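You operate a simulated robot arm through the tools that you are given. There is no shell and no other tool.

You are at the controls of a simulated robot arm. One attempt, no reset.

## Task
End of shift: home the carriage and park the leader clip in its rest.
Fine: emergency stop in before you reach and left in; squeeze lever open, dip roller up, then move the clip.

The check looks at the end state, three seconds after you hand in, the way a careful person would. Anything else that was tipped, shoved, dropped, spilled or broken makes it a failure.

## Robot
A 7-joint arm with a two-finger parallel gripper, fixed in place. Base frame: the origin is at the foot of the arm, x ahead of it, y to its left, z up; the work surface is at about z = 800. Lengths are in mm, angles in rad, forces in N, time in s.
Its first joint turns from -2.304 to 2.304 rad. Payload 3.91 kg.
The TCP is the grasp point between the finger pads, 30 mm short of the fingertips. In the tool frame z runs along the fingers and y along their closing line. The gripper opens to 110 mm. The fingers are 20 mm wide and 10 mm thick; the gripper's body (48 by 112 mm) begins 55 mm behind the TCP.
Orientation is told as [roll, pitch, yaw] about the base's x, y, z axes, in that order, counted from this pose: with the fingers straight down and closing along the base's y, the tool's x points along the base's -x, its y along +y and its z along -z.

## Interface
- The arm moves only by the tool move_arm. Its argument "moves" is a list of rows, each an object (a shift or turn left out is 0, a gripper value left out holds the last) with "offset": the shift along the tool's x, y, z in units of 30 mm (1.0 is 30 mm), a list of three; "dr": the turn, a rotation vector about the tool's x, y, z in units of 5 degrees (1.0 is 5 degrees), a list of three. In form: [{"offset": [dx, dy, dz], "dr": [wx, wy, wz]}, ...]. A call has 1 to 20 rows; each row shifts and turns the commanded pose from where the row before left it, along the tool's axes as they then stand. "gripper" is the gripper command, from -1 (shut) to 1 (fully open), values between in proportion, set as the call begins (left out, the last holds). A call with a number of a shift or a turn outside -1 to 1 is refused whole. Each row takes 0.2 s and may step no farther than 50 mm and 0.15 rad from the row before; otherwise, or with a gripper value out of range, the whole call is refused. Where a pose cannot be reached the arm comes as near as it can. A force on the tool above 70 N (or 10 N above the force at the start of the call, whichever is more), or a blocked arm, ends the call early, and 0.2 s more pass. The fingers move at their own pace (about 108 mm/s each) and stop on an object; they squeeze with about 42 N. The grip force told is the motor's: it shows also when the fingers shut on nothing. Time passes only in rows, and 0.2 s behind the last, so rows that do not move let the fingers close. It gives the time, the measured TCP pose, the force on the tool (base axes), the opening and the grip force at its end, in the units of the frame above (readings bear some noise), with the torque about the TCP (base axes, N m) and any sound that the robot's microphone picked up.
- Cameras (640 x 400 px; columns grow to the right, rows downward): "scene" is fixed at [50.8, 499, 1567.9]; the picture's right is [0.51, -0.86, 0.00], its down [-0.64, -0.38, -0.67] and it looks along [0.58, 0.34, -0.74] (base axes); focal length 214 px, centre (320, 200). "wrist" rides on the gripper at [72, 17, -103] in the tool frame; the picture's right is [-0.23, 0.97, 0.00], its down [-0.76, -0.18, -0.62] and it looks along [-0.61, -0.14, 0.78] (tool axes); focal length 222 px, centre (320, 200).
- snapshot(camera): a new picture of that camera. It takes no simulated time.
- point_at(camera, pixels): for up to 12 pixels [column, row] of the newest picture of that camera ("zoom" is the newest enlarged one), the place [x, y, z] in the base frame of the surface seen there, good to about 2 mm. It takes no simulated time.
- zoom(camera, box): a new picture of the part [left, top, right, bottom] of that camera's present view, enlarged. It takes no simulated time.
- job_done(): hands the job in; it is judged then, once.

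Open the gripper and draw the arm clear of the work before you hand the job in, unless the task says otherwise.

The tools are called after "Call:" as name(argument=value, ...) on one line, values as JSON. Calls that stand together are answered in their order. move_arm: Moves the arm, as the interface text tells. Its arguments: {"type":"object","properties":{"moves":{"type":"array","items":{"type":"object","properties":{"offset":{"type":"array","items":{"type":"number"}},"dr":{"type":"array","items":{"type":"number"}}}}},"gripper":{"type":"number"}},"required":["moves"]} The other tools are called the same way: snapshot (camera) takes a picture; point_at (camera, pixels) gives the place of the surface under pixels of a picture; zoom (camera, box) takes an enlarged picture of a part of a camera's view; job_done () hands the job in.

At the start:

```text
time: 0.0
tcp_pos: [403.3, 578.2, 1395.5]
tcp_rot: [-0.001, 0.0, -0.001]
ft_force: [0.2, 0.8, -0.3]
moment: [-0.02, 0.02, 0.02]
grip_width: 109.6
grip_force: 0.0
```

scene: 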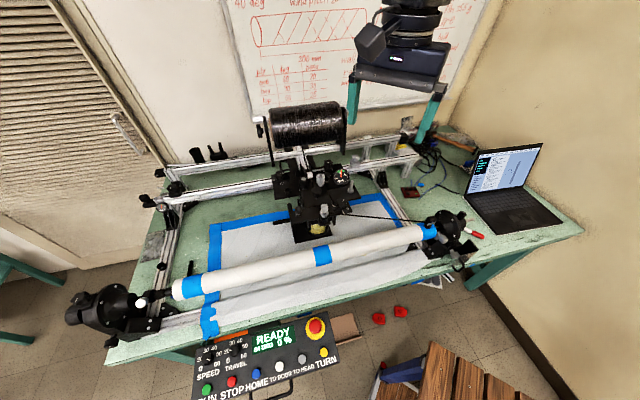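
wrist: 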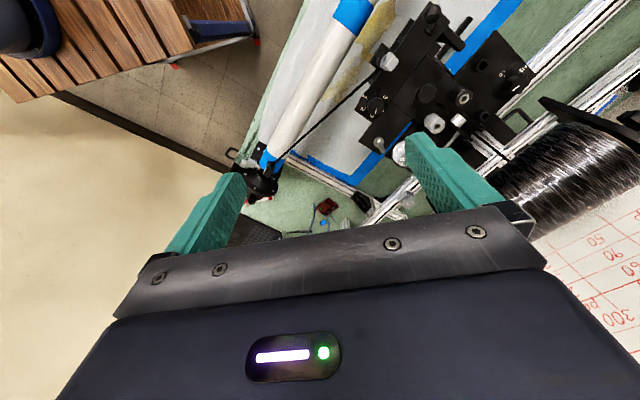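

I start by looking closely at the panel (around px 265,355) and the carriage (around px 315,190) in the scene view.

Call:
zoom(camera="scene", box=[180, 300, 360, 400])

Call:
zoom(camera="scene", box=[240, 130, 400, 250])

Call:
zoom(camera="scene", box=[380, 190, 500, 270])

Call:
zoom(camera="scene", box=[60, 260, 220, 360])

```text
3.56 times, centred on (270, 350) of scene
```

zoom: 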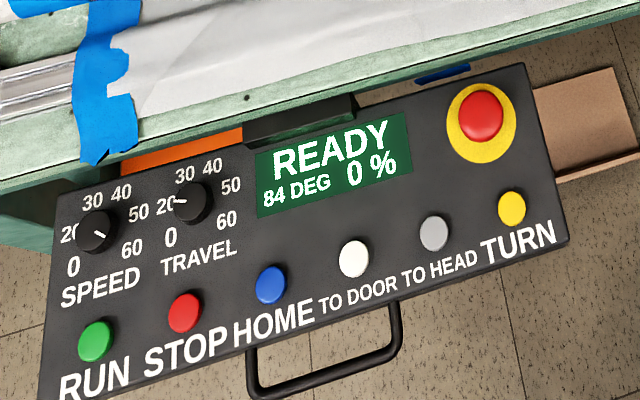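

```text
3.33 times, centred on (320, 190) of scene
```

zoom: 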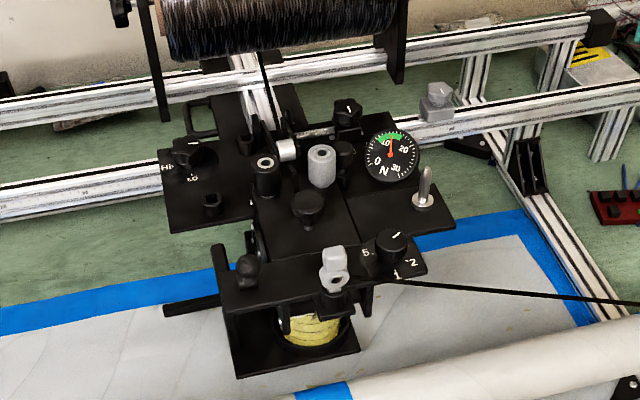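

```text
5.00 times, centred on (440, 230) of scene
```

zoom: 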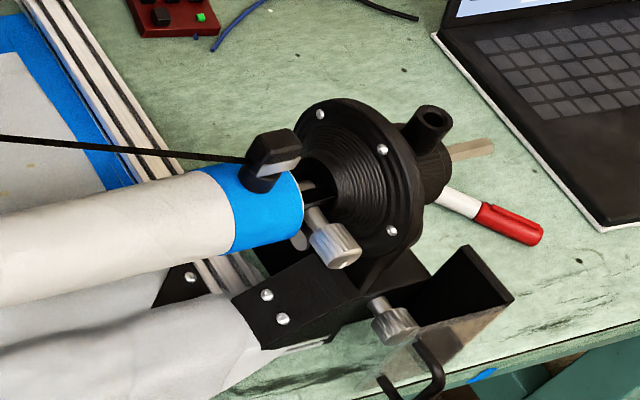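

```text
4.00 times, centred on (140, 310) of scene
```

zoom: 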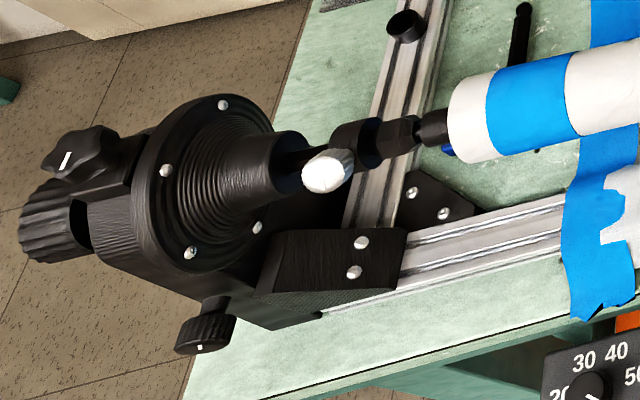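

The panel shows HOME (blue, about px 256,374), e-stop (red, px 315,328) and the clip seems to sit on the mandrel's right blue tape (px 431,226). I measure these places next.

Call:
point_at(camera="scene", pixels=[[315, 331], [256, 380], [279, 372], [302, 365], [324, 359], [232, 388], [207, 395], [326, 323], [300, 340], [270, 340], [335, 370], [210, 345]])

Call:
point_at(camera="scene", pixels=[[431, 226], [425, 232], [320, 255], [180, 290], [440, 215], [322, 199], [324, 201], [338, 191], [345, 176], [347, 158], [300, 184], [320, 228]])

```text
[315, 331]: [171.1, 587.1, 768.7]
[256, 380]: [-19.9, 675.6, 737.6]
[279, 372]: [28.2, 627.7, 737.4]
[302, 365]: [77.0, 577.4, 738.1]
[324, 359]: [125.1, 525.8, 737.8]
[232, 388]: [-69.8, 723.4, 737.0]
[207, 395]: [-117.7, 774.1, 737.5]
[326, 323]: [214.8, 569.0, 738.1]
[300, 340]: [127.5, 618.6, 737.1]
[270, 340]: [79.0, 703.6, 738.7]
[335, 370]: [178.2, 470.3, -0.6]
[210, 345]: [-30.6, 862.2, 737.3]
```

```text
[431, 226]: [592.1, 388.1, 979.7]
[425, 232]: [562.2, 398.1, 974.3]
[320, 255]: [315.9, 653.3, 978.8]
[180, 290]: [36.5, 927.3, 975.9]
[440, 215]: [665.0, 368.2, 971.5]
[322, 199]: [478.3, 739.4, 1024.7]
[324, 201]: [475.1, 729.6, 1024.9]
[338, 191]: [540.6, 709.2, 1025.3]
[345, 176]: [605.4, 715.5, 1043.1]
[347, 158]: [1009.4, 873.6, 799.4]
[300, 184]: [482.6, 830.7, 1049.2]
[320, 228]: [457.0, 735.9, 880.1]
```

The coordinates came back well; the machine axis runs diagonally from about (36,927) to (592,388). I zoom closer on carriage details and both ends to find the lever, dip roller and clip rest.

Call:
zoom(camera="scene", box=[280, 190, 344, 240])

Call:
zoom(camera="scene", box=[270, 150, 350, 200])

Call:
zoom(camera="scene", box=[325, 165, 389, 205])

Call:
zoom(camera="scene", box=[410, 205, 482, 250])

Call:
zoom(camera="scene", box=[130, 130, 242, 200])

Call:
zoom(camera="scene", box=[350, 110, 478, 190])

```text
8.00 times, centred on (312, 215) of scene
```

zoom: 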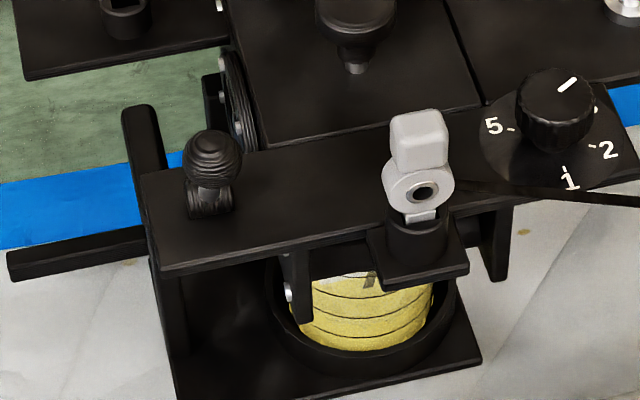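

```text
8.00 times, centred on (310, 175) of scene
```

zoom: 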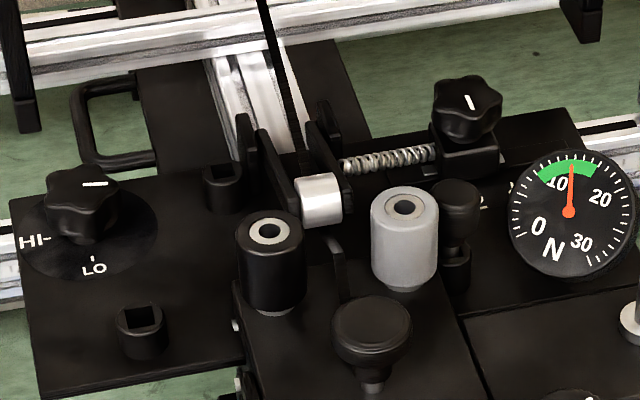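

```text
10.00 times, centred on (357, 185) of scene
```

zoom: 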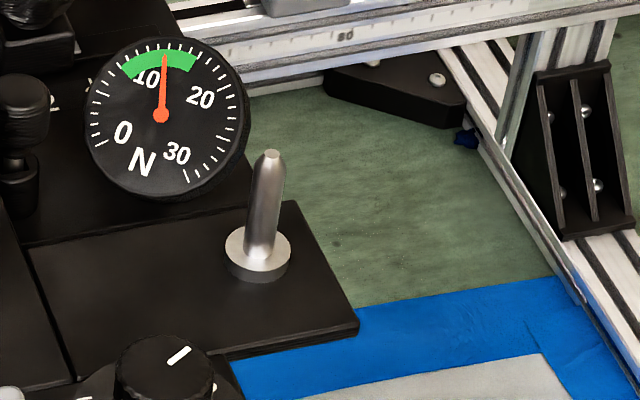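

```text
8.89 times, centred on (446, 228) of scene
```

zoom: 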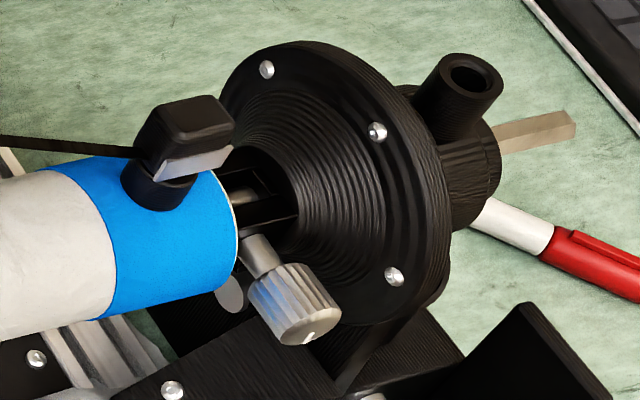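

```text
5.71 times, centred on (186, 165) of scene
```

zoom: 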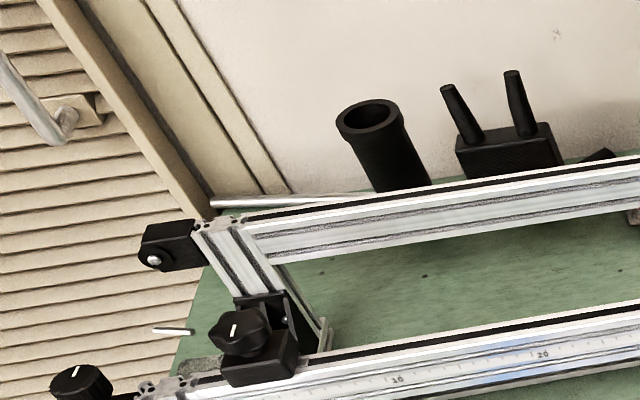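

```text
5.00 times, centred on (414, 150) of scene
```

zoom: 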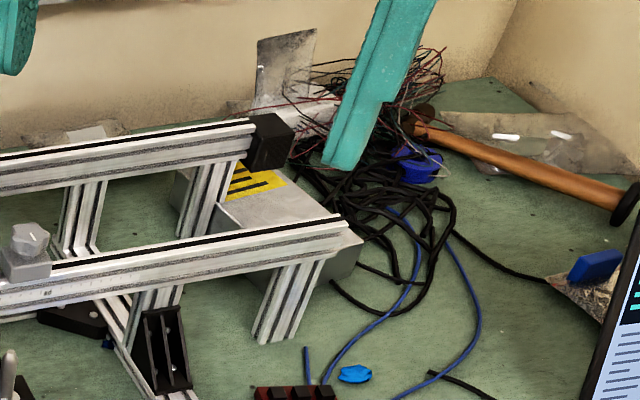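

The carriage carries rollers, a gauge, a pin (px 352,188) and the dip pot; the clip caps a stub on the mandrel (px 431,222). I go above the control panel, well clear of the machine, with the fingers shut, staying high.

Call:
move_arm(moves=[{"offset": [0.94, 0.218, 0.655]}, {"offset": [0.94, 0.218, 0.655]}, {"offset": [0.94, 0.218, 0.655]}, {"offset": [0.94, 0.218, 0.655]}, {"offset": [0.94, 0.218, 0.655]}, {"offset": [0.94, 0.218, 0.655]}, {"offset": [0.94, 0.218, 0.655]}, {"offset": [0.94, 0.218, 0.655]}, {"offset": [0.94, 0.218, 0.655]}, {"offset": [0.94, 0.218, 0.655]}, {"offset": [0.94, 0.218, 0.655]}, {"offset": [0.94, 0.218, 0.655]}, {"offset": [0.94, 0.218, 0.655]}, {"offset": [0.94, 0.218, 0.655]}, {"offset": [0.94, 0.218, 0.655]}], gripper=-1)

```text
time: 3.2
tcp_pos: [-21.4, 674.4, 1100.8]
tcp_rot: [-0.001, 0.001, 0.001]
ft_force: [1.1, 0.2, 0.5]
moment: [-0.01, 0.03, -0.01]
grip_width: 0.1
grip_force: 38.0
```

The arm stands above HOME at z 1101 with the fingers shut. I take both pictures to see the panel and machine from here.

Call:
snapshot(camera="scene")

Call:
snapshot(camera="wrist")

```text
taken
```

scene: 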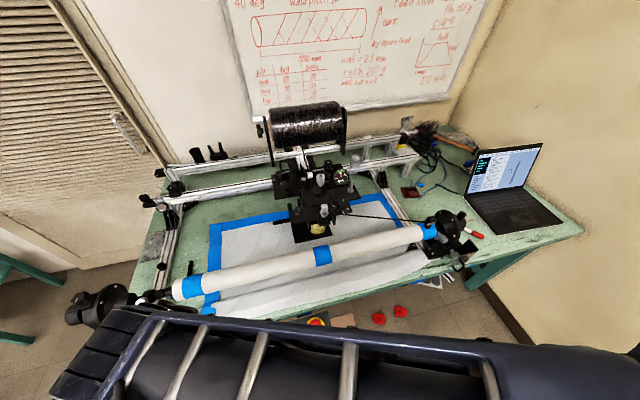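

```text
taken
```

wrist: 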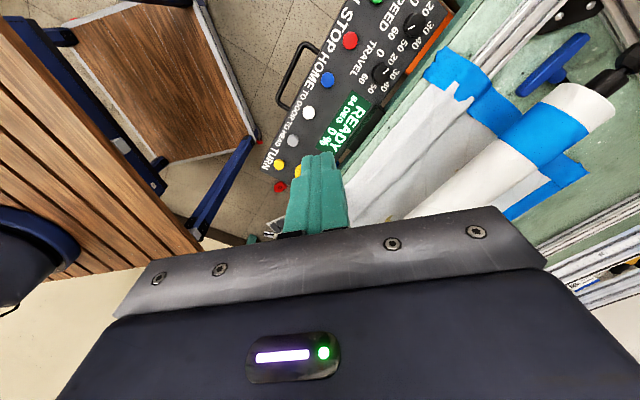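

The whiteboard and laptop may hold hints about home and the rest, so I zoom on them (whiteboard px 230–480, 0–110; laptop px 500,180).

Call:
zoom(camera="scene", box=[225, 0, 355, 110])

Call:
zoom(camera="scene", box=[350, 0, 500, 100])

Call:
zoom(camera="scene", box=[460, 140, 556, 200])

Call:
zoom(camera="scene", box=[160, 130, 290, 210])

Call:
zoom(camera="scene", box=[330, 130, 430, 195])

```text
3.64 times, centred on (290, 55) of scene
```

zoom: 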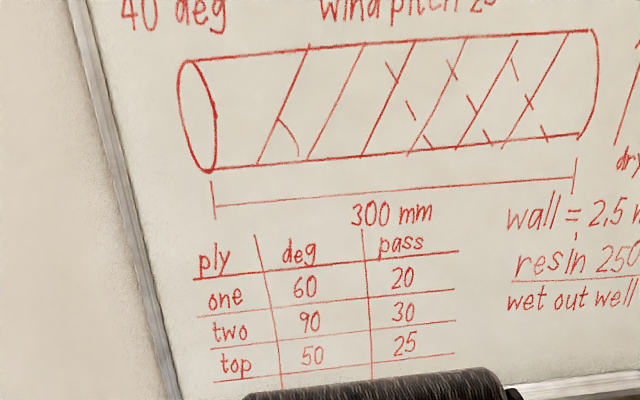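

```text
4.00 times, centred on (425, 50) of scene
```

zoom: 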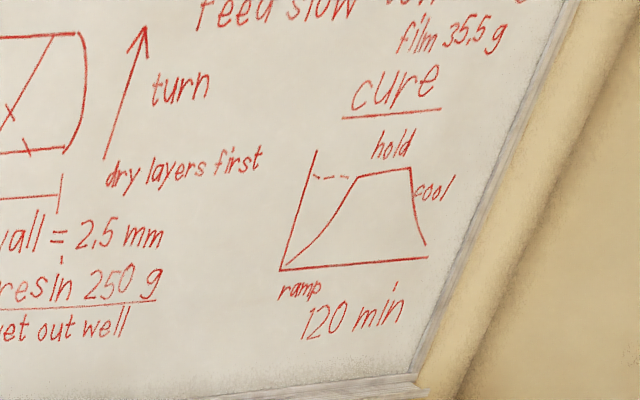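

```text
6.67 times, centred on (508, 170) of scene
```

zoom: 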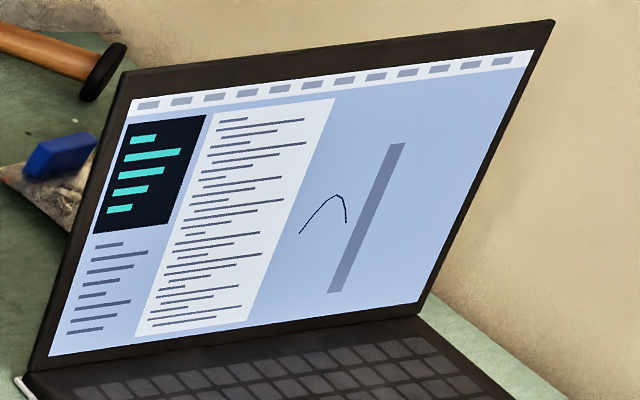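

```text
4.92 times, centred on (225, 170) of scene
```

zoom: 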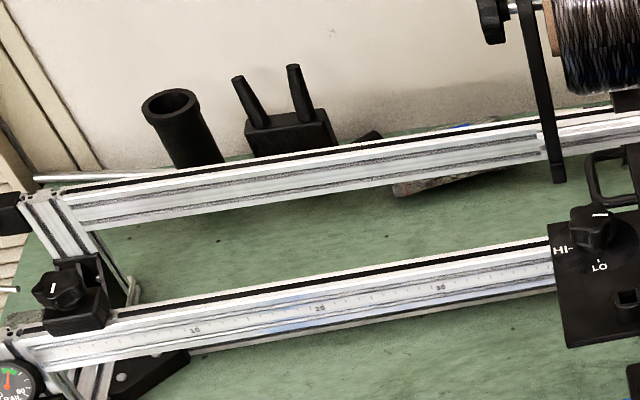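

```text
6.15 times, centred on (380, 162) of scene
```

zoom: 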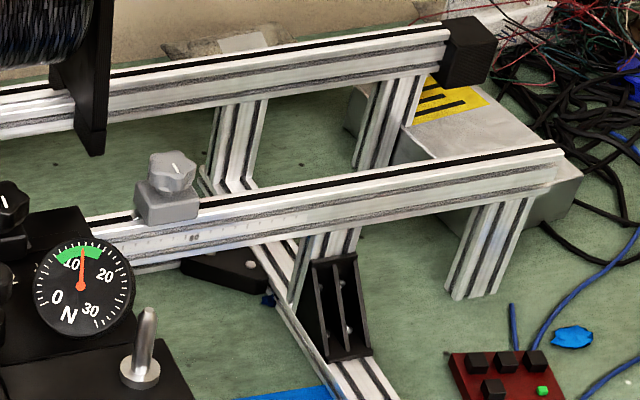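

Nothing there about home itself. I check the button heights from the wrist camera (HOME at px 327,80, panel around 340,95).

Call:
zoom(camera="wrist", box=[250, 0, 460, 200])

Call:
point_at(camera="wrist", pixels=[[327, 80], [335, 100], [350, 40], [308, 112], [293, 140], [280, 165], [298, 172], [332, 60], [395, 20], [440, 20], [505, 20], [575, 90]])

```text
2.00 times, centred on (355, 100) of wrist
```

zoom: 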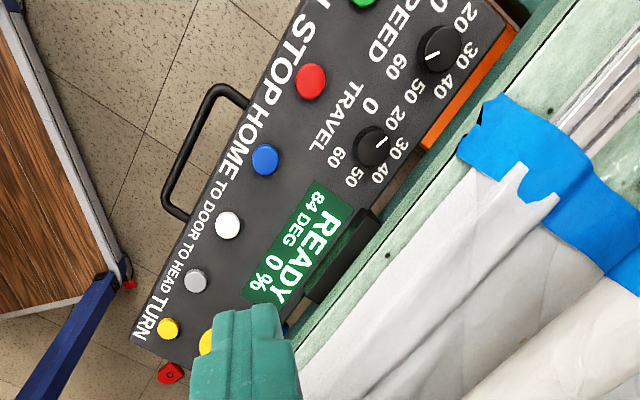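

```text
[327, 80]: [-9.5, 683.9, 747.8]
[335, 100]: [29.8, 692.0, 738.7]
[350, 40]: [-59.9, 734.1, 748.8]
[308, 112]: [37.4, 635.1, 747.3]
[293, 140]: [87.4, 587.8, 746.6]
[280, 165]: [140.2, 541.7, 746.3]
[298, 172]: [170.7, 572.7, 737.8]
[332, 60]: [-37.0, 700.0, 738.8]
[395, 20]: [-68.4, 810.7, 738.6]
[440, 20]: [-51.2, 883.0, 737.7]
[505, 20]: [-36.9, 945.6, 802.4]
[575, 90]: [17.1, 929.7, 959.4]
```

The HOME button top is at about (-9.5, 684, 748), with the label HOME next to it. I go straight down over it to stop a little above (tips near z 758).

Call:
move_arm(moves=[{"offset": [-0.2, 0.16, 1.0]}, {"offset": [-0.2, 0.16, 1.0]}, {"offset": [0, 0, 1.0]}, {"offset": [0, 0, 1.0]}, {"offset": [0, 0, 1.0]}, {"offset": [0, 0, 1.0]}, {"offset": [0, 0, 1.0]}, {"offset": [0, 0, 1.0]}, {"offset": [0, 0, 1.0]}, {"offset": [0, 0, 1.0]}], gripper=-1)

Call:
snapshot(camera="wrist")

Call:
snapshot(camera="scene")

```text
time: 5.4
tcp_pos: [-9.0, 683.6, 801.0]
tcp_rot: [0.001, 0.002, -0.001]
ft_force: [0.9, 1.4, 1.8]
moment: [0.01, 0.02, 0.05]
grip_width: 0.0
grip_force: 38.1
```

```text
taken
```

wrist: 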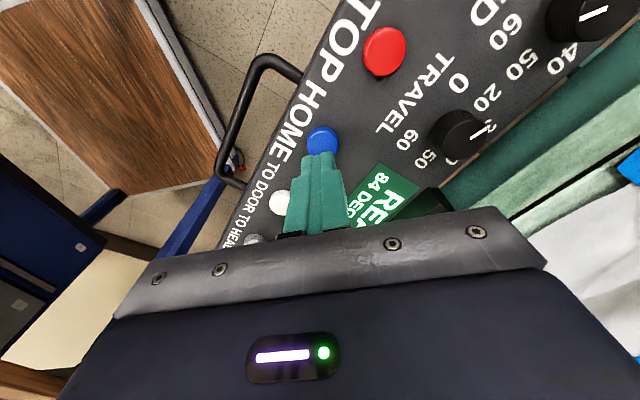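

```text
taken
```

scene: 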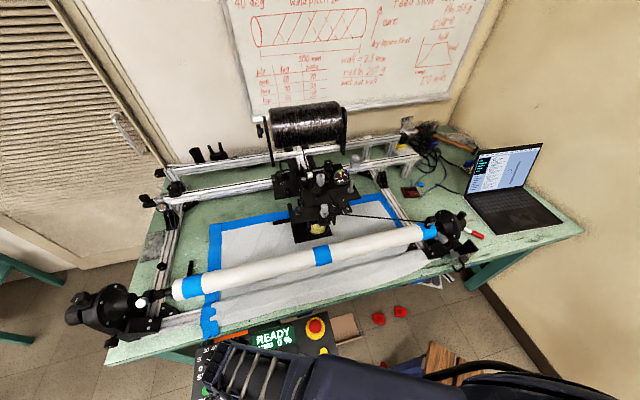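

The tips sit just over the blue button (px 322,140). I recheck the button's place before pressing.

Call:
point_at(camera="wrist", pixels=[[322, 130], [312, 140], [335, 140], [322, 140], [322, 148], [300, 130]])

Call:
point_at(camera="scene", pixels=[[315, 326], [311, 326], [319, 326], [315, 322], [313, 332]])

```text
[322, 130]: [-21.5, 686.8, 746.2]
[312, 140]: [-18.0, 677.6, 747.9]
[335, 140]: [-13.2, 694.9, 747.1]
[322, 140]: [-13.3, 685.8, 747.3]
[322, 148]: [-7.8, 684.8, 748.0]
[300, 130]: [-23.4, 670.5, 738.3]
```

```text
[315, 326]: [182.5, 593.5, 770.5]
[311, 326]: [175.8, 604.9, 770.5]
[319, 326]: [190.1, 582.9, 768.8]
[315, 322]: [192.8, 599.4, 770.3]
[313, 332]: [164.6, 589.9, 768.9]
```

Button centre confirmed near (-10, 685, 748). I press slowly: down to contact, a few millimetres more, then back up.

Call:
move_arm(moves=[{"offset": [0, 0, 0.7]}, {"offset": [0, 0, 0.1]}, {"offset": [0, 0, 0.1]}, {"offset": [0, 0, 0.1]}], gripper=-1)

```text
time: 6.4
tcp_pos: [-9.5, 684.5, 770.3]
tcp_rot: [0.002, 0.002, 0.001]
ft_force: [1.1, -2.1, 8.6]
moment: [-0.06, -0.04, 0.0]
grip_width: 0.1
grip_force: 37.7
heard: click
```

A click was heard with about 9 N on the button, so it was pressed. I lift off and look at what the carriage does.

Call:
move_arm(moves=[{"offset": [0, 0, -0.5]}, {"offset": [0, 0, -1.0]}, {"offset": [0, 0, -1.0]}], gripper=-1)

Call:
snapshot(camera="scene")

Call:
zoom(camera="scene", box=[200, 300, 360, 400])

```text
time: 7.2
tcp_pos: [-8.0, 685.1, 844.4]
tcp_rot: [0.001, 0.0, 0.002]
ft_force: [-0.5, 0.7, -0.8]
moment: [-0.01, 0.03, 0.0]
grip_width: 0.0
grip_force: 37.3
```

```text
taken
```

scene: 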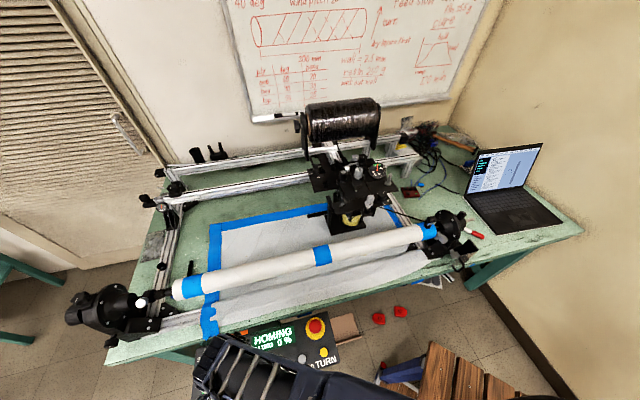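

```text
4.00 times, centred on (280, 350) of scene
```

zoom: 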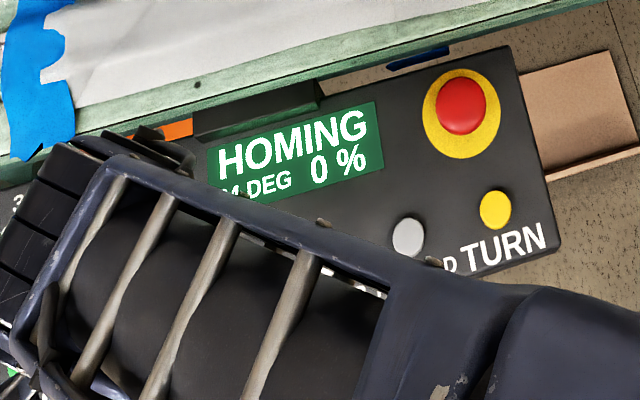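

The display reads HOMING and the carriage is travelling to the right (head end). Meanwhile I move to hover over the emergency stop at about (181, 594), tips ~50 mm above it.

Call:
move_arm(moves=[{"offset": [-0.7875, -0.379, -0.05]}, {"offset": [-0.7875, -0.379, -0.05]}, {"offset": [-0.7875, -0.379, -0.05]}, {"offset": [-0.7875, -0.379, -0.05]}, {"offset": [-0.7875, -0.379, -0.05]}, {"offset": [-0.7875, -0.379, -0.05]}, {"offset": [-0.7875, -0.379, -0.05]}, {"offset": [-0.7875, -0.379, -0.05]}], gripper=-1)

Call:
snapshot(camera="scene")

Call:
snapshot(camera="wrist")

```text
time: 9.0
tcp_pos: [180.4, 593.1, 859.9]
tcp_rot: [0.0, 0.001, 0.003]
ft_force: [-1.0, 0.0, 0.5]
moment: [0.0, -0.04, 0.02]
grip_width: 0.0
grip_force: 37.3
```

```text
taken
```

scene: 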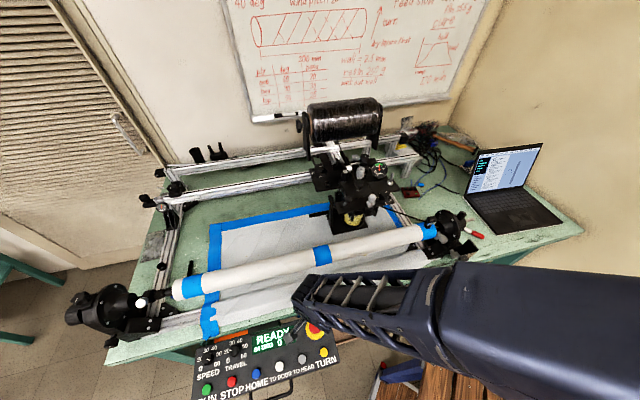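

```text
taken
```

wrist: 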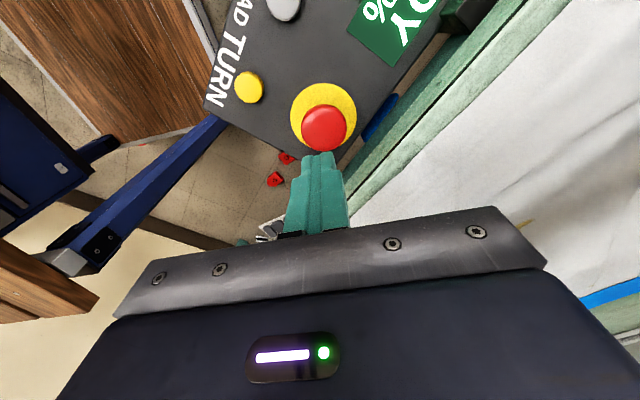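

The display says READY again. I zoom on the display (px 270,340) and the carriage (px 350,190) to confirm it has stopped at home.

Call:
zoom(camera="scene", box=[190, 310, 350, 400])

Call:
zoom(camera="scene", box=[290, 130, 450, 230])

Call:
point_at(camera="wrist", pixels=[[323, 128], [310, 128], [338, 128], [323, 112], [323, 145]])

```text
4.00 times, centred on (270, 355) of scene
```

zoom: 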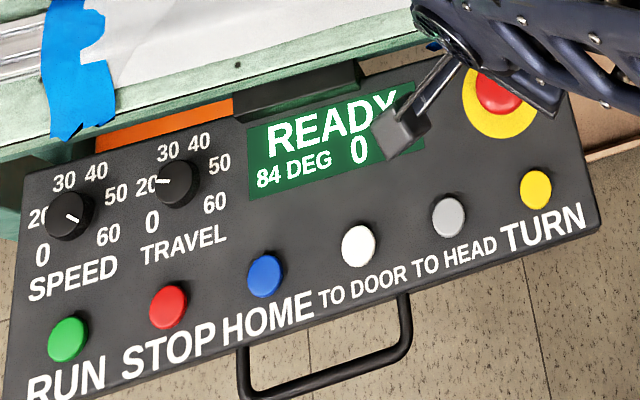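

```text
4.00 times, centred on (370, 180) of scene
```

zoom: 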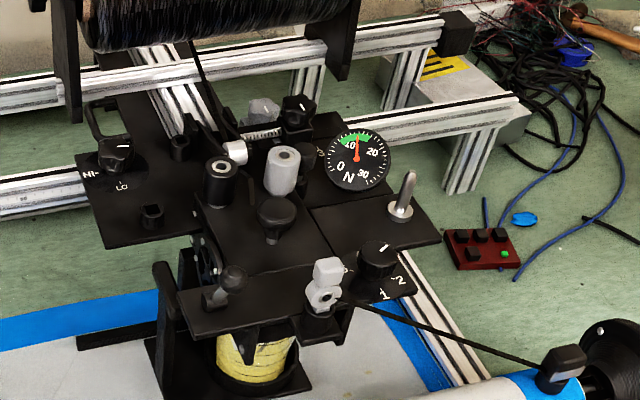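

```text
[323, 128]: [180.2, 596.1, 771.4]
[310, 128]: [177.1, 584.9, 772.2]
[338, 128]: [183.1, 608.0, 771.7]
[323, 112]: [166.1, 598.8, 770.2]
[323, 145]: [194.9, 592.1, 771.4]
```

READY with the carriage near the head end. I let a moment pass and compare to be sure it is standing still.

Call:
move_arm(moves=[{"offset": [0, 0, 0]}, {"offset": [0, 0, 0]}, {"offset": [0, 0, 0]}], gripper=-1)

Call:
zoom(camera="scene", box=[290, 130, 450, 230])

```text
time: 9.8
tcp_pos: [180.1, 593.9, 859.1]
tcp_rot: [0.0, 0.0, 0.001]
ft_force: [-0.5, 0.2, -0.4]
moment: [-0.01, -0.02, -0.01]
grip_width: 0.0
grip_force: 38.1
```

```text
4.00 times, centred on (370, 180) of scene
```

zoom: 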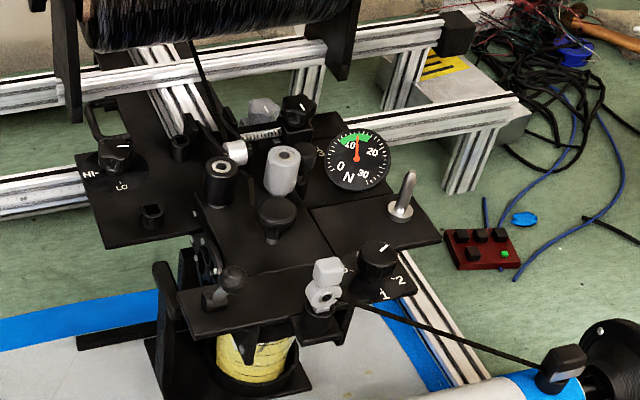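

The carriage is unchanged between pictures, so it is home. Now I press the emergency stop at (180, 596, 771), slowly down until it clicks.

Call:
move_arm(moves=[{"offset": [0, 0.07, 1.0]}, {"offset": [0, 0, 0.85]}, {"offset": [0, 0, 0.13]}, {"offset": [0, 0, 0.13]}, {"offset": [0, 0, 0.13]}], gripper=-1)

```text
time: 11.0
tcp_pos: [178.2, 595.7, 791.1]
tcp_rot: [0.003, 0.0, 0.001]
ft_force: [-4.3, -9.2, 39.5]
moment: [-0.27, 0.12, -0.01]
grip_width: 0.0
grip_force: 38.1
heard: click
```

A click with about 40 N on the mushroom at tip z 761. I lift off and check that it stays in.

Call:
move_arm(moves=[{"offset": [0, 0, -0.3]}, {"offset": [0, 0, -1.0]}, {"offset": [0, 0, -1.0]}, {"offset": [0, 0, -1.0]}, {"offset": [0, 0, -1.0]}], gripper=-1)

Call:
snapshot(camera="wrist")

Call:
snapshot(camera="scene")

Call:
zoom(camera="scene", box=[190, 310, 350, 400])

```text
time: 12.2
tcp_pos: [179.8, 593.9, 919.6]
tcp_rot: [0.0, 0.0, 0.003]
ft_force: [0.3, -0.5, -0.8]
moment: [-0.01, 0.02, 0.02]
grip_width: 0.0
grip_force: 37.8
```

```text
taken
```

wrist: 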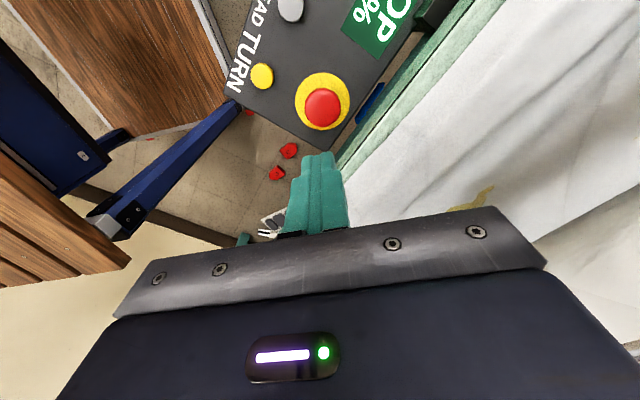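

```text
taken
```

scene: 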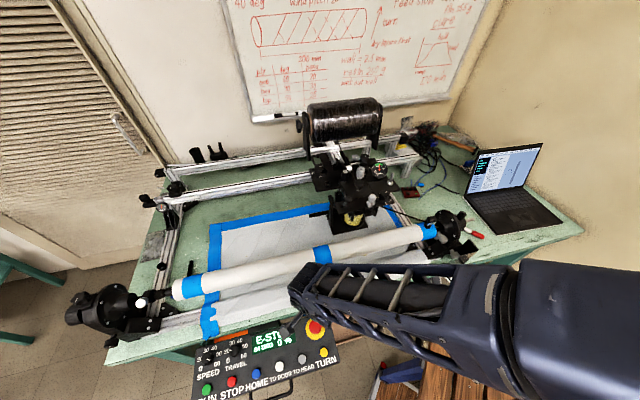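

```text
4.00 times, centred on (270, 355) of scene
```

zoom: 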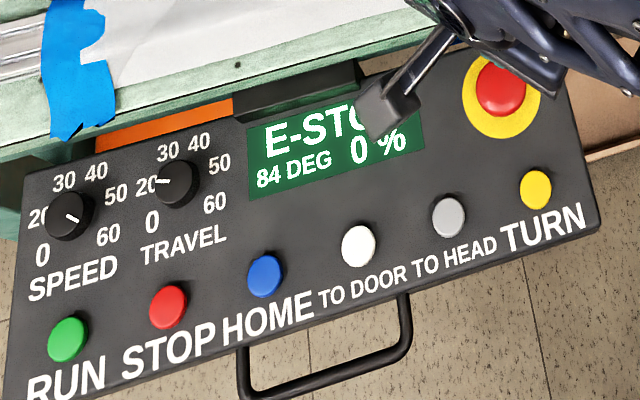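

The panel shows E-STOP and the mushroom is in. Now I measure the carriage parts at the home position from the scene view (pin px 390,174; grey eye px 372,197; ball knob px 348,200; centre knob px 359,182; clip px 431,221).

Call:
point_at(camera="scene", pixels=[[391, 174], [390, 183], [372, 197], [370, 204], [384, 193], [348, 200], [359, 182], [361, 172], [345, 175], [319, 167], [431, 221], [380, 170]])

Call:
point_at(camera="scene", pixels=[[428, 223], [435, 220], [430, 227], [342, 214], [335, 222], [364, 157], [366, 168], [334, 130], [340, 207], [355, 215], [330, 210], [350, 150]])

```text
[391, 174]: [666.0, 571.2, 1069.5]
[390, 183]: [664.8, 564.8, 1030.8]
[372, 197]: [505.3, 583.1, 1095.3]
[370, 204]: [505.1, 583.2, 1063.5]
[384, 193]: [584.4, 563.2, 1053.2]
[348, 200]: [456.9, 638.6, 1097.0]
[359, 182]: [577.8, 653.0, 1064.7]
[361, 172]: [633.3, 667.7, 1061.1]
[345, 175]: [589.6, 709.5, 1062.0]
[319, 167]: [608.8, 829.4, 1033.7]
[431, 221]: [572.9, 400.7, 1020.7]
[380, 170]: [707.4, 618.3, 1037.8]
```

```text
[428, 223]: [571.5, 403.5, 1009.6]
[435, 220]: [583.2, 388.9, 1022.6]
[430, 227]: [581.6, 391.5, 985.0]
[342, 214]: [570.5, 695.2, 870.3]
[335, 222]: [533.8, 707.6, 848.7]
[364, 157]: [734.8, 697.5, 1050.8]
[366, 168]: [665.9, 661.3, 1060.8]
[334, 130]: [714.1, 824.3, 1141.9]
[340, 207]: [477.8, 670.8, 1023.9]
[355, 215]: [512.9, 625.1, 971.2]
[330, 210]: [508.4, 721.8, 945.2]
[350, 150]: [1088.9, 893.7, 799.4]
```

Clip is around (577, 395, 985–1022), the pin at (665, 568, up to 1070). I raise the arm to z 1220 and move so the wrist camera sees the carriage from above, well clear of it.

Call:
move_arm(moves=[{"offset": [0, 0, -1.0]}, {"offset": [0, 0, -1.0]}, {"offset": [0, 0, -1.0]}, {"offset": [0, 0, -1.0]}, {"offset": [0, 0, -1.0]}, {"offset": [0, 0, -1.0]}, {"offset": [0, 0, -1.0]}, {"offset": [-0.9, 0.29, -0.35]}, {"offset": [-0.9, 0.29, -0.35]}, {"offset": [-0.9, 0.29, -0.35]}, {"offset": [-0.9, 0.29, -0.35]}, {"offset": [-0.9, 0.29, -0.35]}, {"offset": [-0.9, 0.29, -0.35]}, {"offset": [-0.9, 0.29, -0.35]}, {"offset": [-0.9, 0.29, -0.35]}, {"offset": [-0.9, 0.29, -0.35]}], gripper=-1)

Call:
snapshot(camera="wrist")

Call:
snapshot(camera="scene")

```text
time: 15.6
tcp_pos: [423.0, 674.9, 1222.4]
tcp_rot: [0.0, -0.002, 0.002]
ft_force: [0.6, -0.2, -0.1]
moment: [0.01, -0.03, 0.01]
grip_width: 0.0
grip_force: 37.2
```

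```text
taken
```

wrist: 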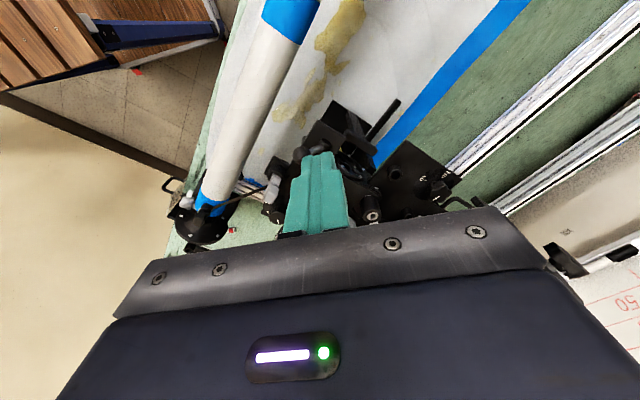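

```text
taken
```

scene: 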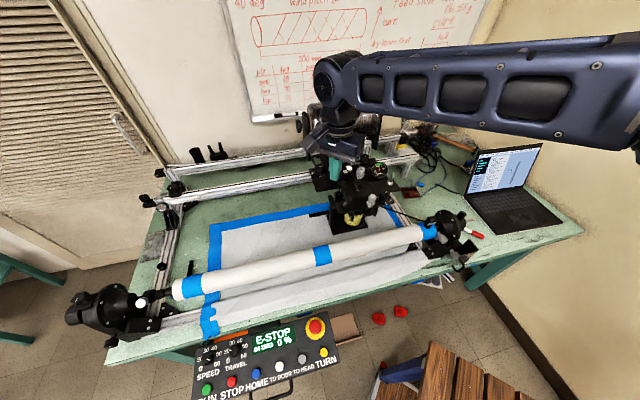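

The fingers hide the carriage from here; the visible zone lies almost straight beneath the camera. I shift the arm +170 mm in x and −42 mm in y at the same height to see the carriage in the upper half of the picture.

Call:
move_arm(moves=[{"offset": [-0.95, -0.23, 0]}, {"offset": [-0.95, -0.23, 0]}, {"offset": [-0.95, -0.23, 0]}, {"offset": [-0.95, -0.23, 0]}, {"offset": [-0.95, -0.23, 0]}, {"offset": [-0.95, -0.23, 0]}], gripper=-1)

Call:
snapshot(camera="wrist")

```text
time: 17.0
tcp_pos: [593.6, 631.9, 1222.5]
tcp_rot: [0.0, -0.001, 0.002]
ft_force: [-0.8, -0.3, 0.8]
moment: [-0.04, -0.06, 0.02]
grip_width: 0.0
grip_force: 37.4
```

```text
taken
```

wrist: 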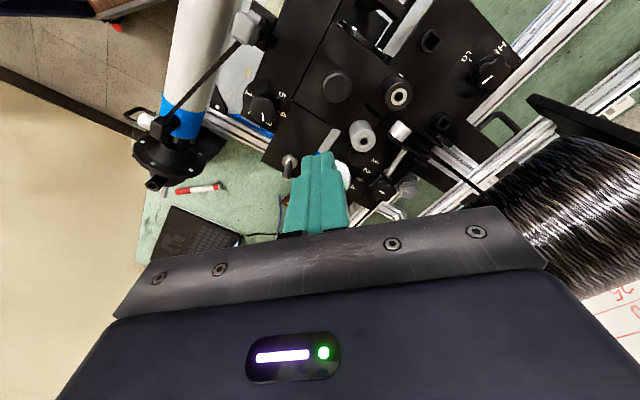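

Now the carriage is seen from above: rollers at px 397,95 and 362,135, centre knob px 337,87, pin px 290,165. I zoom on its parts.

Call:
zoom(camera="wrist", box=[230, 0, 390, 100])

Call:
zoom(camera="wrist", box=[250, 60, 410, 200])

Call:
zoom(camera="wrist", box=[340, 0, 520, 200])

Call:
zoom(camera="wrist", box=[110, 80, 270, 200])

```text
4.00 times, centred on (310, 50) of wrist
```

zoom: 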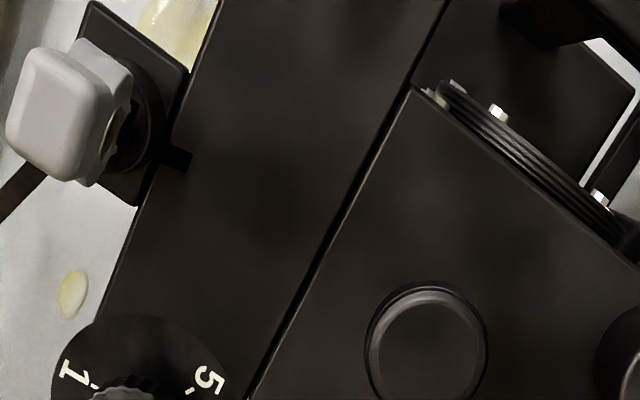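

```text
2.86 times, centred on (330, 130) of wrist
```

zoom: 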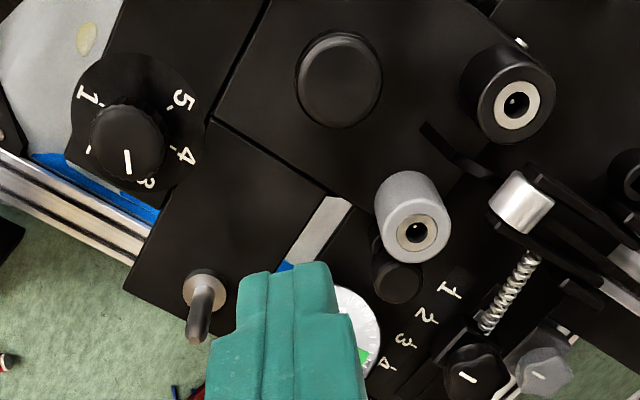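

```text
2.00 times, centred on (430, 100) of wrist
```

zoom: 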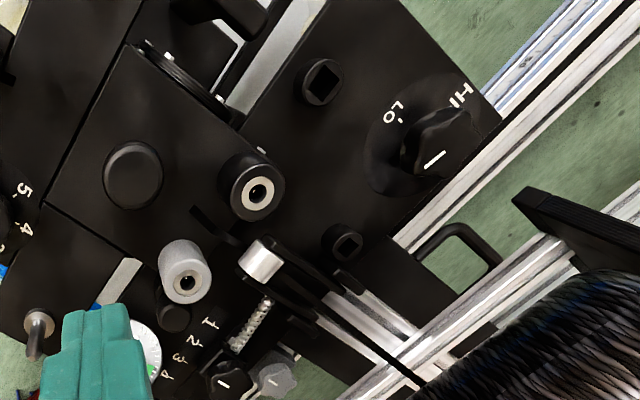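

```text
3.33 times, centred on (190, 140) of wrist
```

zoom: 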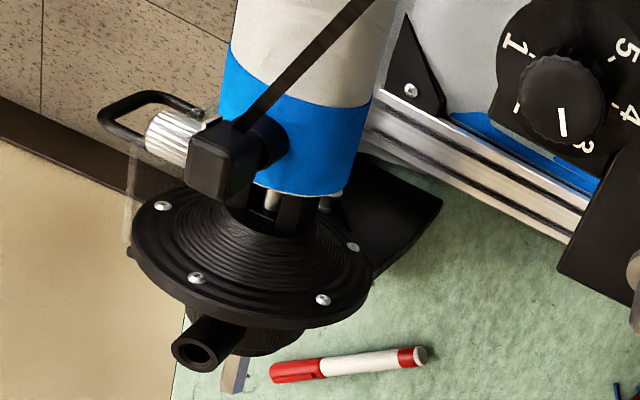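

I see the dials, rollers, pin (zoom px 205,300) and the clip with its tow on the mandrel. The front bar with the ball knob and grey eye lies outside this view, so I shift back to look at it, keeping the height.

Call:
move_arm(moves=[{"offset": [0.8, -0.33, 0.0]}, {"offset": [0.8, -0.33, 0.0]}, {"offset": [0.8, -0.33, 0.0]}, {"offset": [0.8, -0.33, 0.0]}, {"offset": [0.8, -0.33, 0.0]}], gripper=-1)

Call:
snapshot(camera="wrist")

Call:
zoom(camera="wrist", box=[260, 50, 420, 150])

```text
time: 18.2
tcp_pos: [474.5, 581.4, 1223.8]
tcp_rot: [0.0, 0.001, -0.001]
ft_force: [0.4, -0.5, -0.5]
moment: [0.0, -0.01, 0.03]
grip_width: 0.0
grip_force: 37.9
```

```text
taken
```

wrist: 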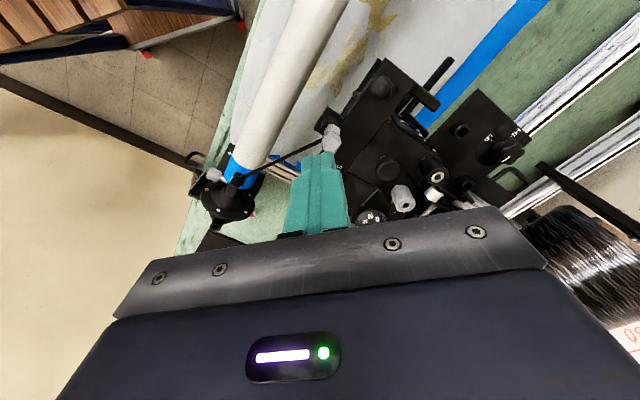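

```text
4.00 times, centred on (340, 100) of wrist
```

zoom: 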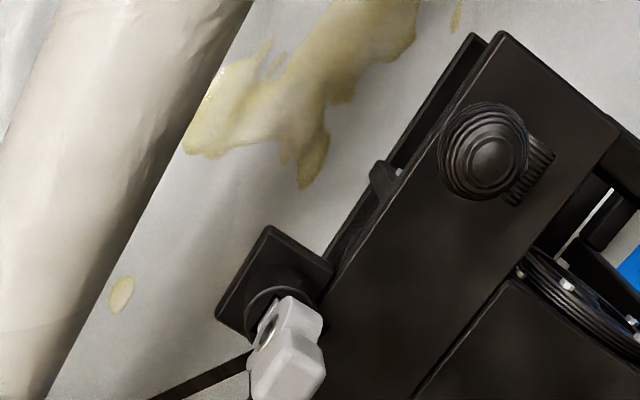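

The ball knob (zoom px 485,150) sits on a ribbed stub on the front bar; the grey eye is on a bracket. I look at the scene view zoomed on the carriage to understand the lever mechanisms.

Call:
snapshot(camera="scene")

Call:
zoom(camera="scene", box=[310, 180, 390, 235])

Call:
zoom(camera="scene", box=[330, 205, 374, 235])

```text
taken
```

scene: 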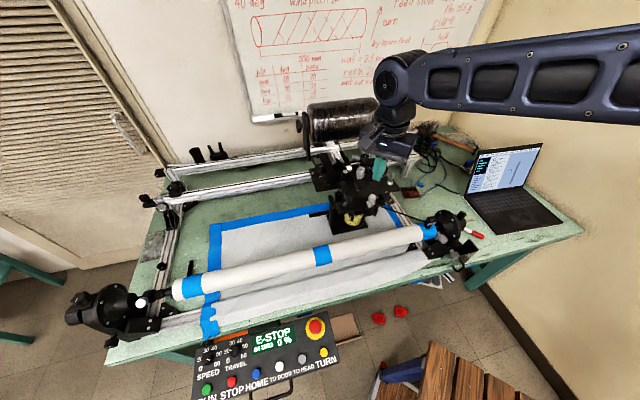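

```text
7.27 times, centred on (350, 208) of scene
```

zoom: 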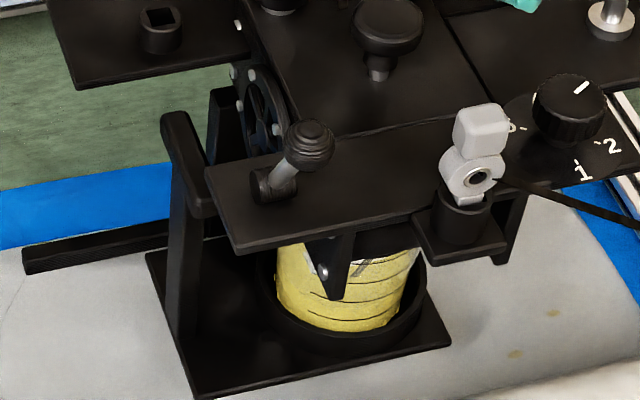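

```text
13.33 times, centred on (352, 220) of scene
```

zoom: 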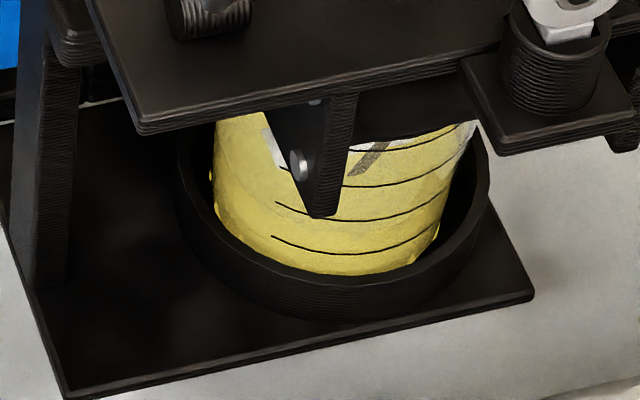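

The lever with a ball (scene px 348,200) has a hub at px 342,206; a mushroom knob on a stem sits at px 360,184; the pot with the yellow body is below. I measure the lever geometry.

Call:
point_at(camera="scene", pixels=[[348.4, 200.4], [350.5, 199.5], [345, 204.5], [341.5, 206], [343.3, 205.5], [359.6, 184], [358, 190.5], [365, 204], [338, 211], [375, 213.5], [330, 200], [331, 214]])

Call:
point_at(camera="scene", pixels=[[349, 215], [351, 220], [358, 222], [345, 224], [362, 228], [372, 197.5], [371.5, 204.5], [369, 209.5], [376, 195], [346, 197], [352, 202], [337, 208]])

```text
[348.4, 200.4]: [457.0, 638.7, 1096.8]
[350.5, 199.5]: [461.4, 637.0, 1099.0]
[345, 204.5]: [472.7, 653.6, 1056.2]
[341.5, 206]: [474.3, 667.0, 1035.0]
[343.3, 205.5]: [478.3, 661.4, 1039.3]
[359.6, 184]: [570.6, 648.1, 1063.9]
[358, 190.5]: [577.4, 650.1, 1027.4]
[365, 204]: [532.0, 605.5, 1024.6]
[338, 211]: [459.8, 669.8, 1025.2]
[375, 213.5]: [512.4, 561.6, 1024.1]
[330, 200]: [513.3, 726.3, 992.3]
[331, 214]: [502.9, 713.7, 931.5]
```

```text
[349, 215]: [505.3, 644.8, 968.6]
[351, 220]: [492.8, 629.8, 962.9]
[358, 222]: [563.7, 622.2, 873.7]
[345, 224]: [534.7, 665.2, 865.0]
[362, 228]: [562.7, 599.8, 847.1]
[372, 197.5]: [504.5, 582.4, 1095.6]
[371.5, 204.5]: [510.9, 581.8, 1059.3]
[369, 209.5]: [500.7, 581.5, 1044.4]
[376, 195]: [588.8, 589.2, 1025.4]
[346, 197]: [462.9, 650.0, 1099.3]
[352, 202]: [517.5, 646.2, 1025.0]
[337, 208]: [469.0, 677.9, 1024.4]
```

The lever's ball stands at (459, 640, ~1095) and its hub at (476, 664, 1038), so it leans toward the mandrel. I want a lower frontal view, so I move back toward the robot first and then yaw and tilt the wrist camera at the carriage.

Call:
move_arm(moves=[{"offset": [0.743, -0.921, 0]}, {"offset": [0.743, -0.921, 0]}, {"offset": [0.743, -0.921, 0]}, {"offset": [0.743, -0.921, 0]}, {"offset": [0.743, -0.921, 0]}, {"offset": [0.743, -0.921, 0]}, {"offset": [0.743, -0.921, 0]}, {"dr": [0, 0, -1]}, {"dr": [0, 0, -1]}, {"dr": [0, 0, -1]}, {"dr": [0, 0, -1]}, {"dr": [0, 0, -1]}, {"dr": [0, 0, -1]}, {"dr": [0, 0, -1]}, {"dr": [0, 0, -1]}, {"dr": [0, 0, -1]}], gripper=-1)

Call:
move_arm(moves=[{"dr": [0, -1, 0]}, {"dr": [0, -1, 0]}, {"dr": [0, -1, 0]}, {"dr": [0, -1, 0]}, {"dr": [0, -1, 0]}, {"dr": [0, -1, 0]}, {"dr": [0, -1, 0]}, {"dr": [0, -1, 0]}], gripper=-1)

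Call:
snapshot(camera="wrist")

```text
time: 21.6
tcp_pos: [318.7, 390.0, 1223.3]
tcp_rot: [-0.001, 0.0, 0.79]
ft_force: [-0.3, 0.1, 0.3]
moment: [-0.01, 0.0, -0.04]
grip_width: 0.0
grip_force: 37.5
```

```text
time: 23.4
tcp_pos: [318.6, 389.1, 1223.5]
tcp_rot: [-0.001, -0.7, 0.786]
ft_force: [1.0, 0.3, 0.0]
moment: [-0.02, 0.0, 0.01]
grip_width: 0.1
grip_force: 37.8
```

```text
taken
```

wrist: 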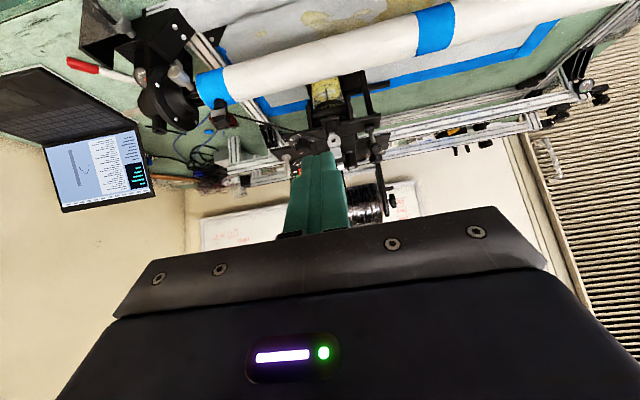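

The view works (picture upside-down); the carriage is at px 335,115. I zoom in on it.

Call:
zoom(camera="wrist", box=[280, 65, 408, 155])

Call:
zoom(camera="wrist", box=[295, 70, 367, 115])

Call:
zoom(camera="wrist", box=[120, 40, 280, 150])

```text
4.44 times, centred on (344, 110) of wrist
```

zoom: 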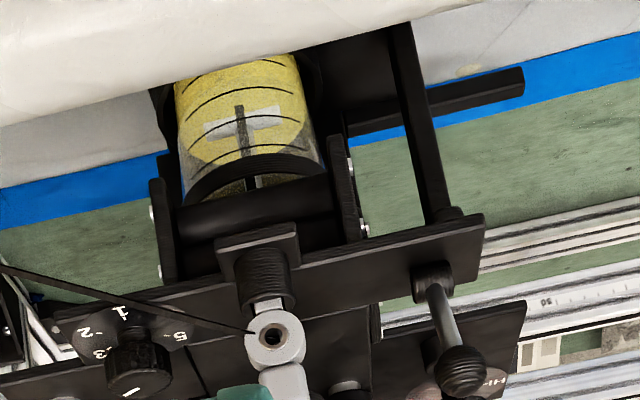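

```text
8.89 times, centred on (331, 92) of wrist
```

zoom: 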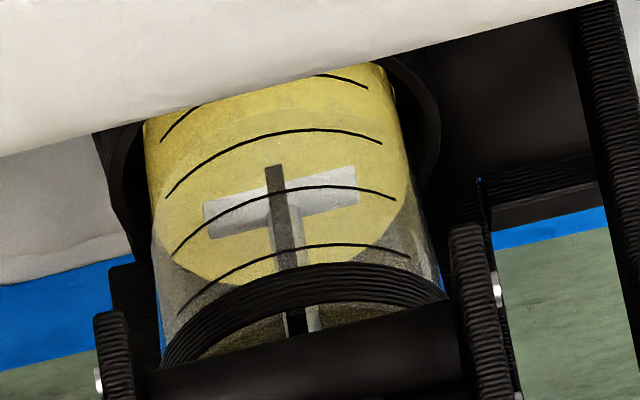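

```text
3.64 times, centred on (200, 95) of wrist
```

zoom: 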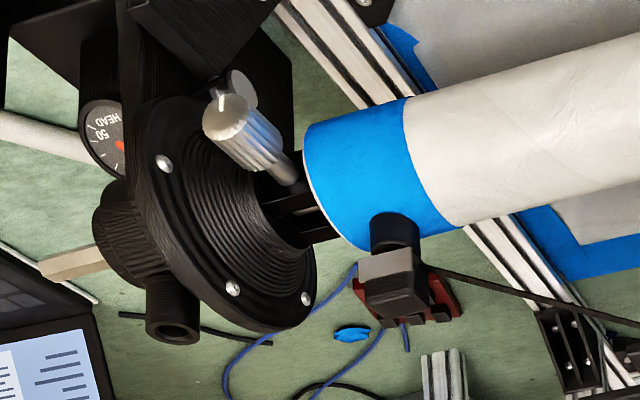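

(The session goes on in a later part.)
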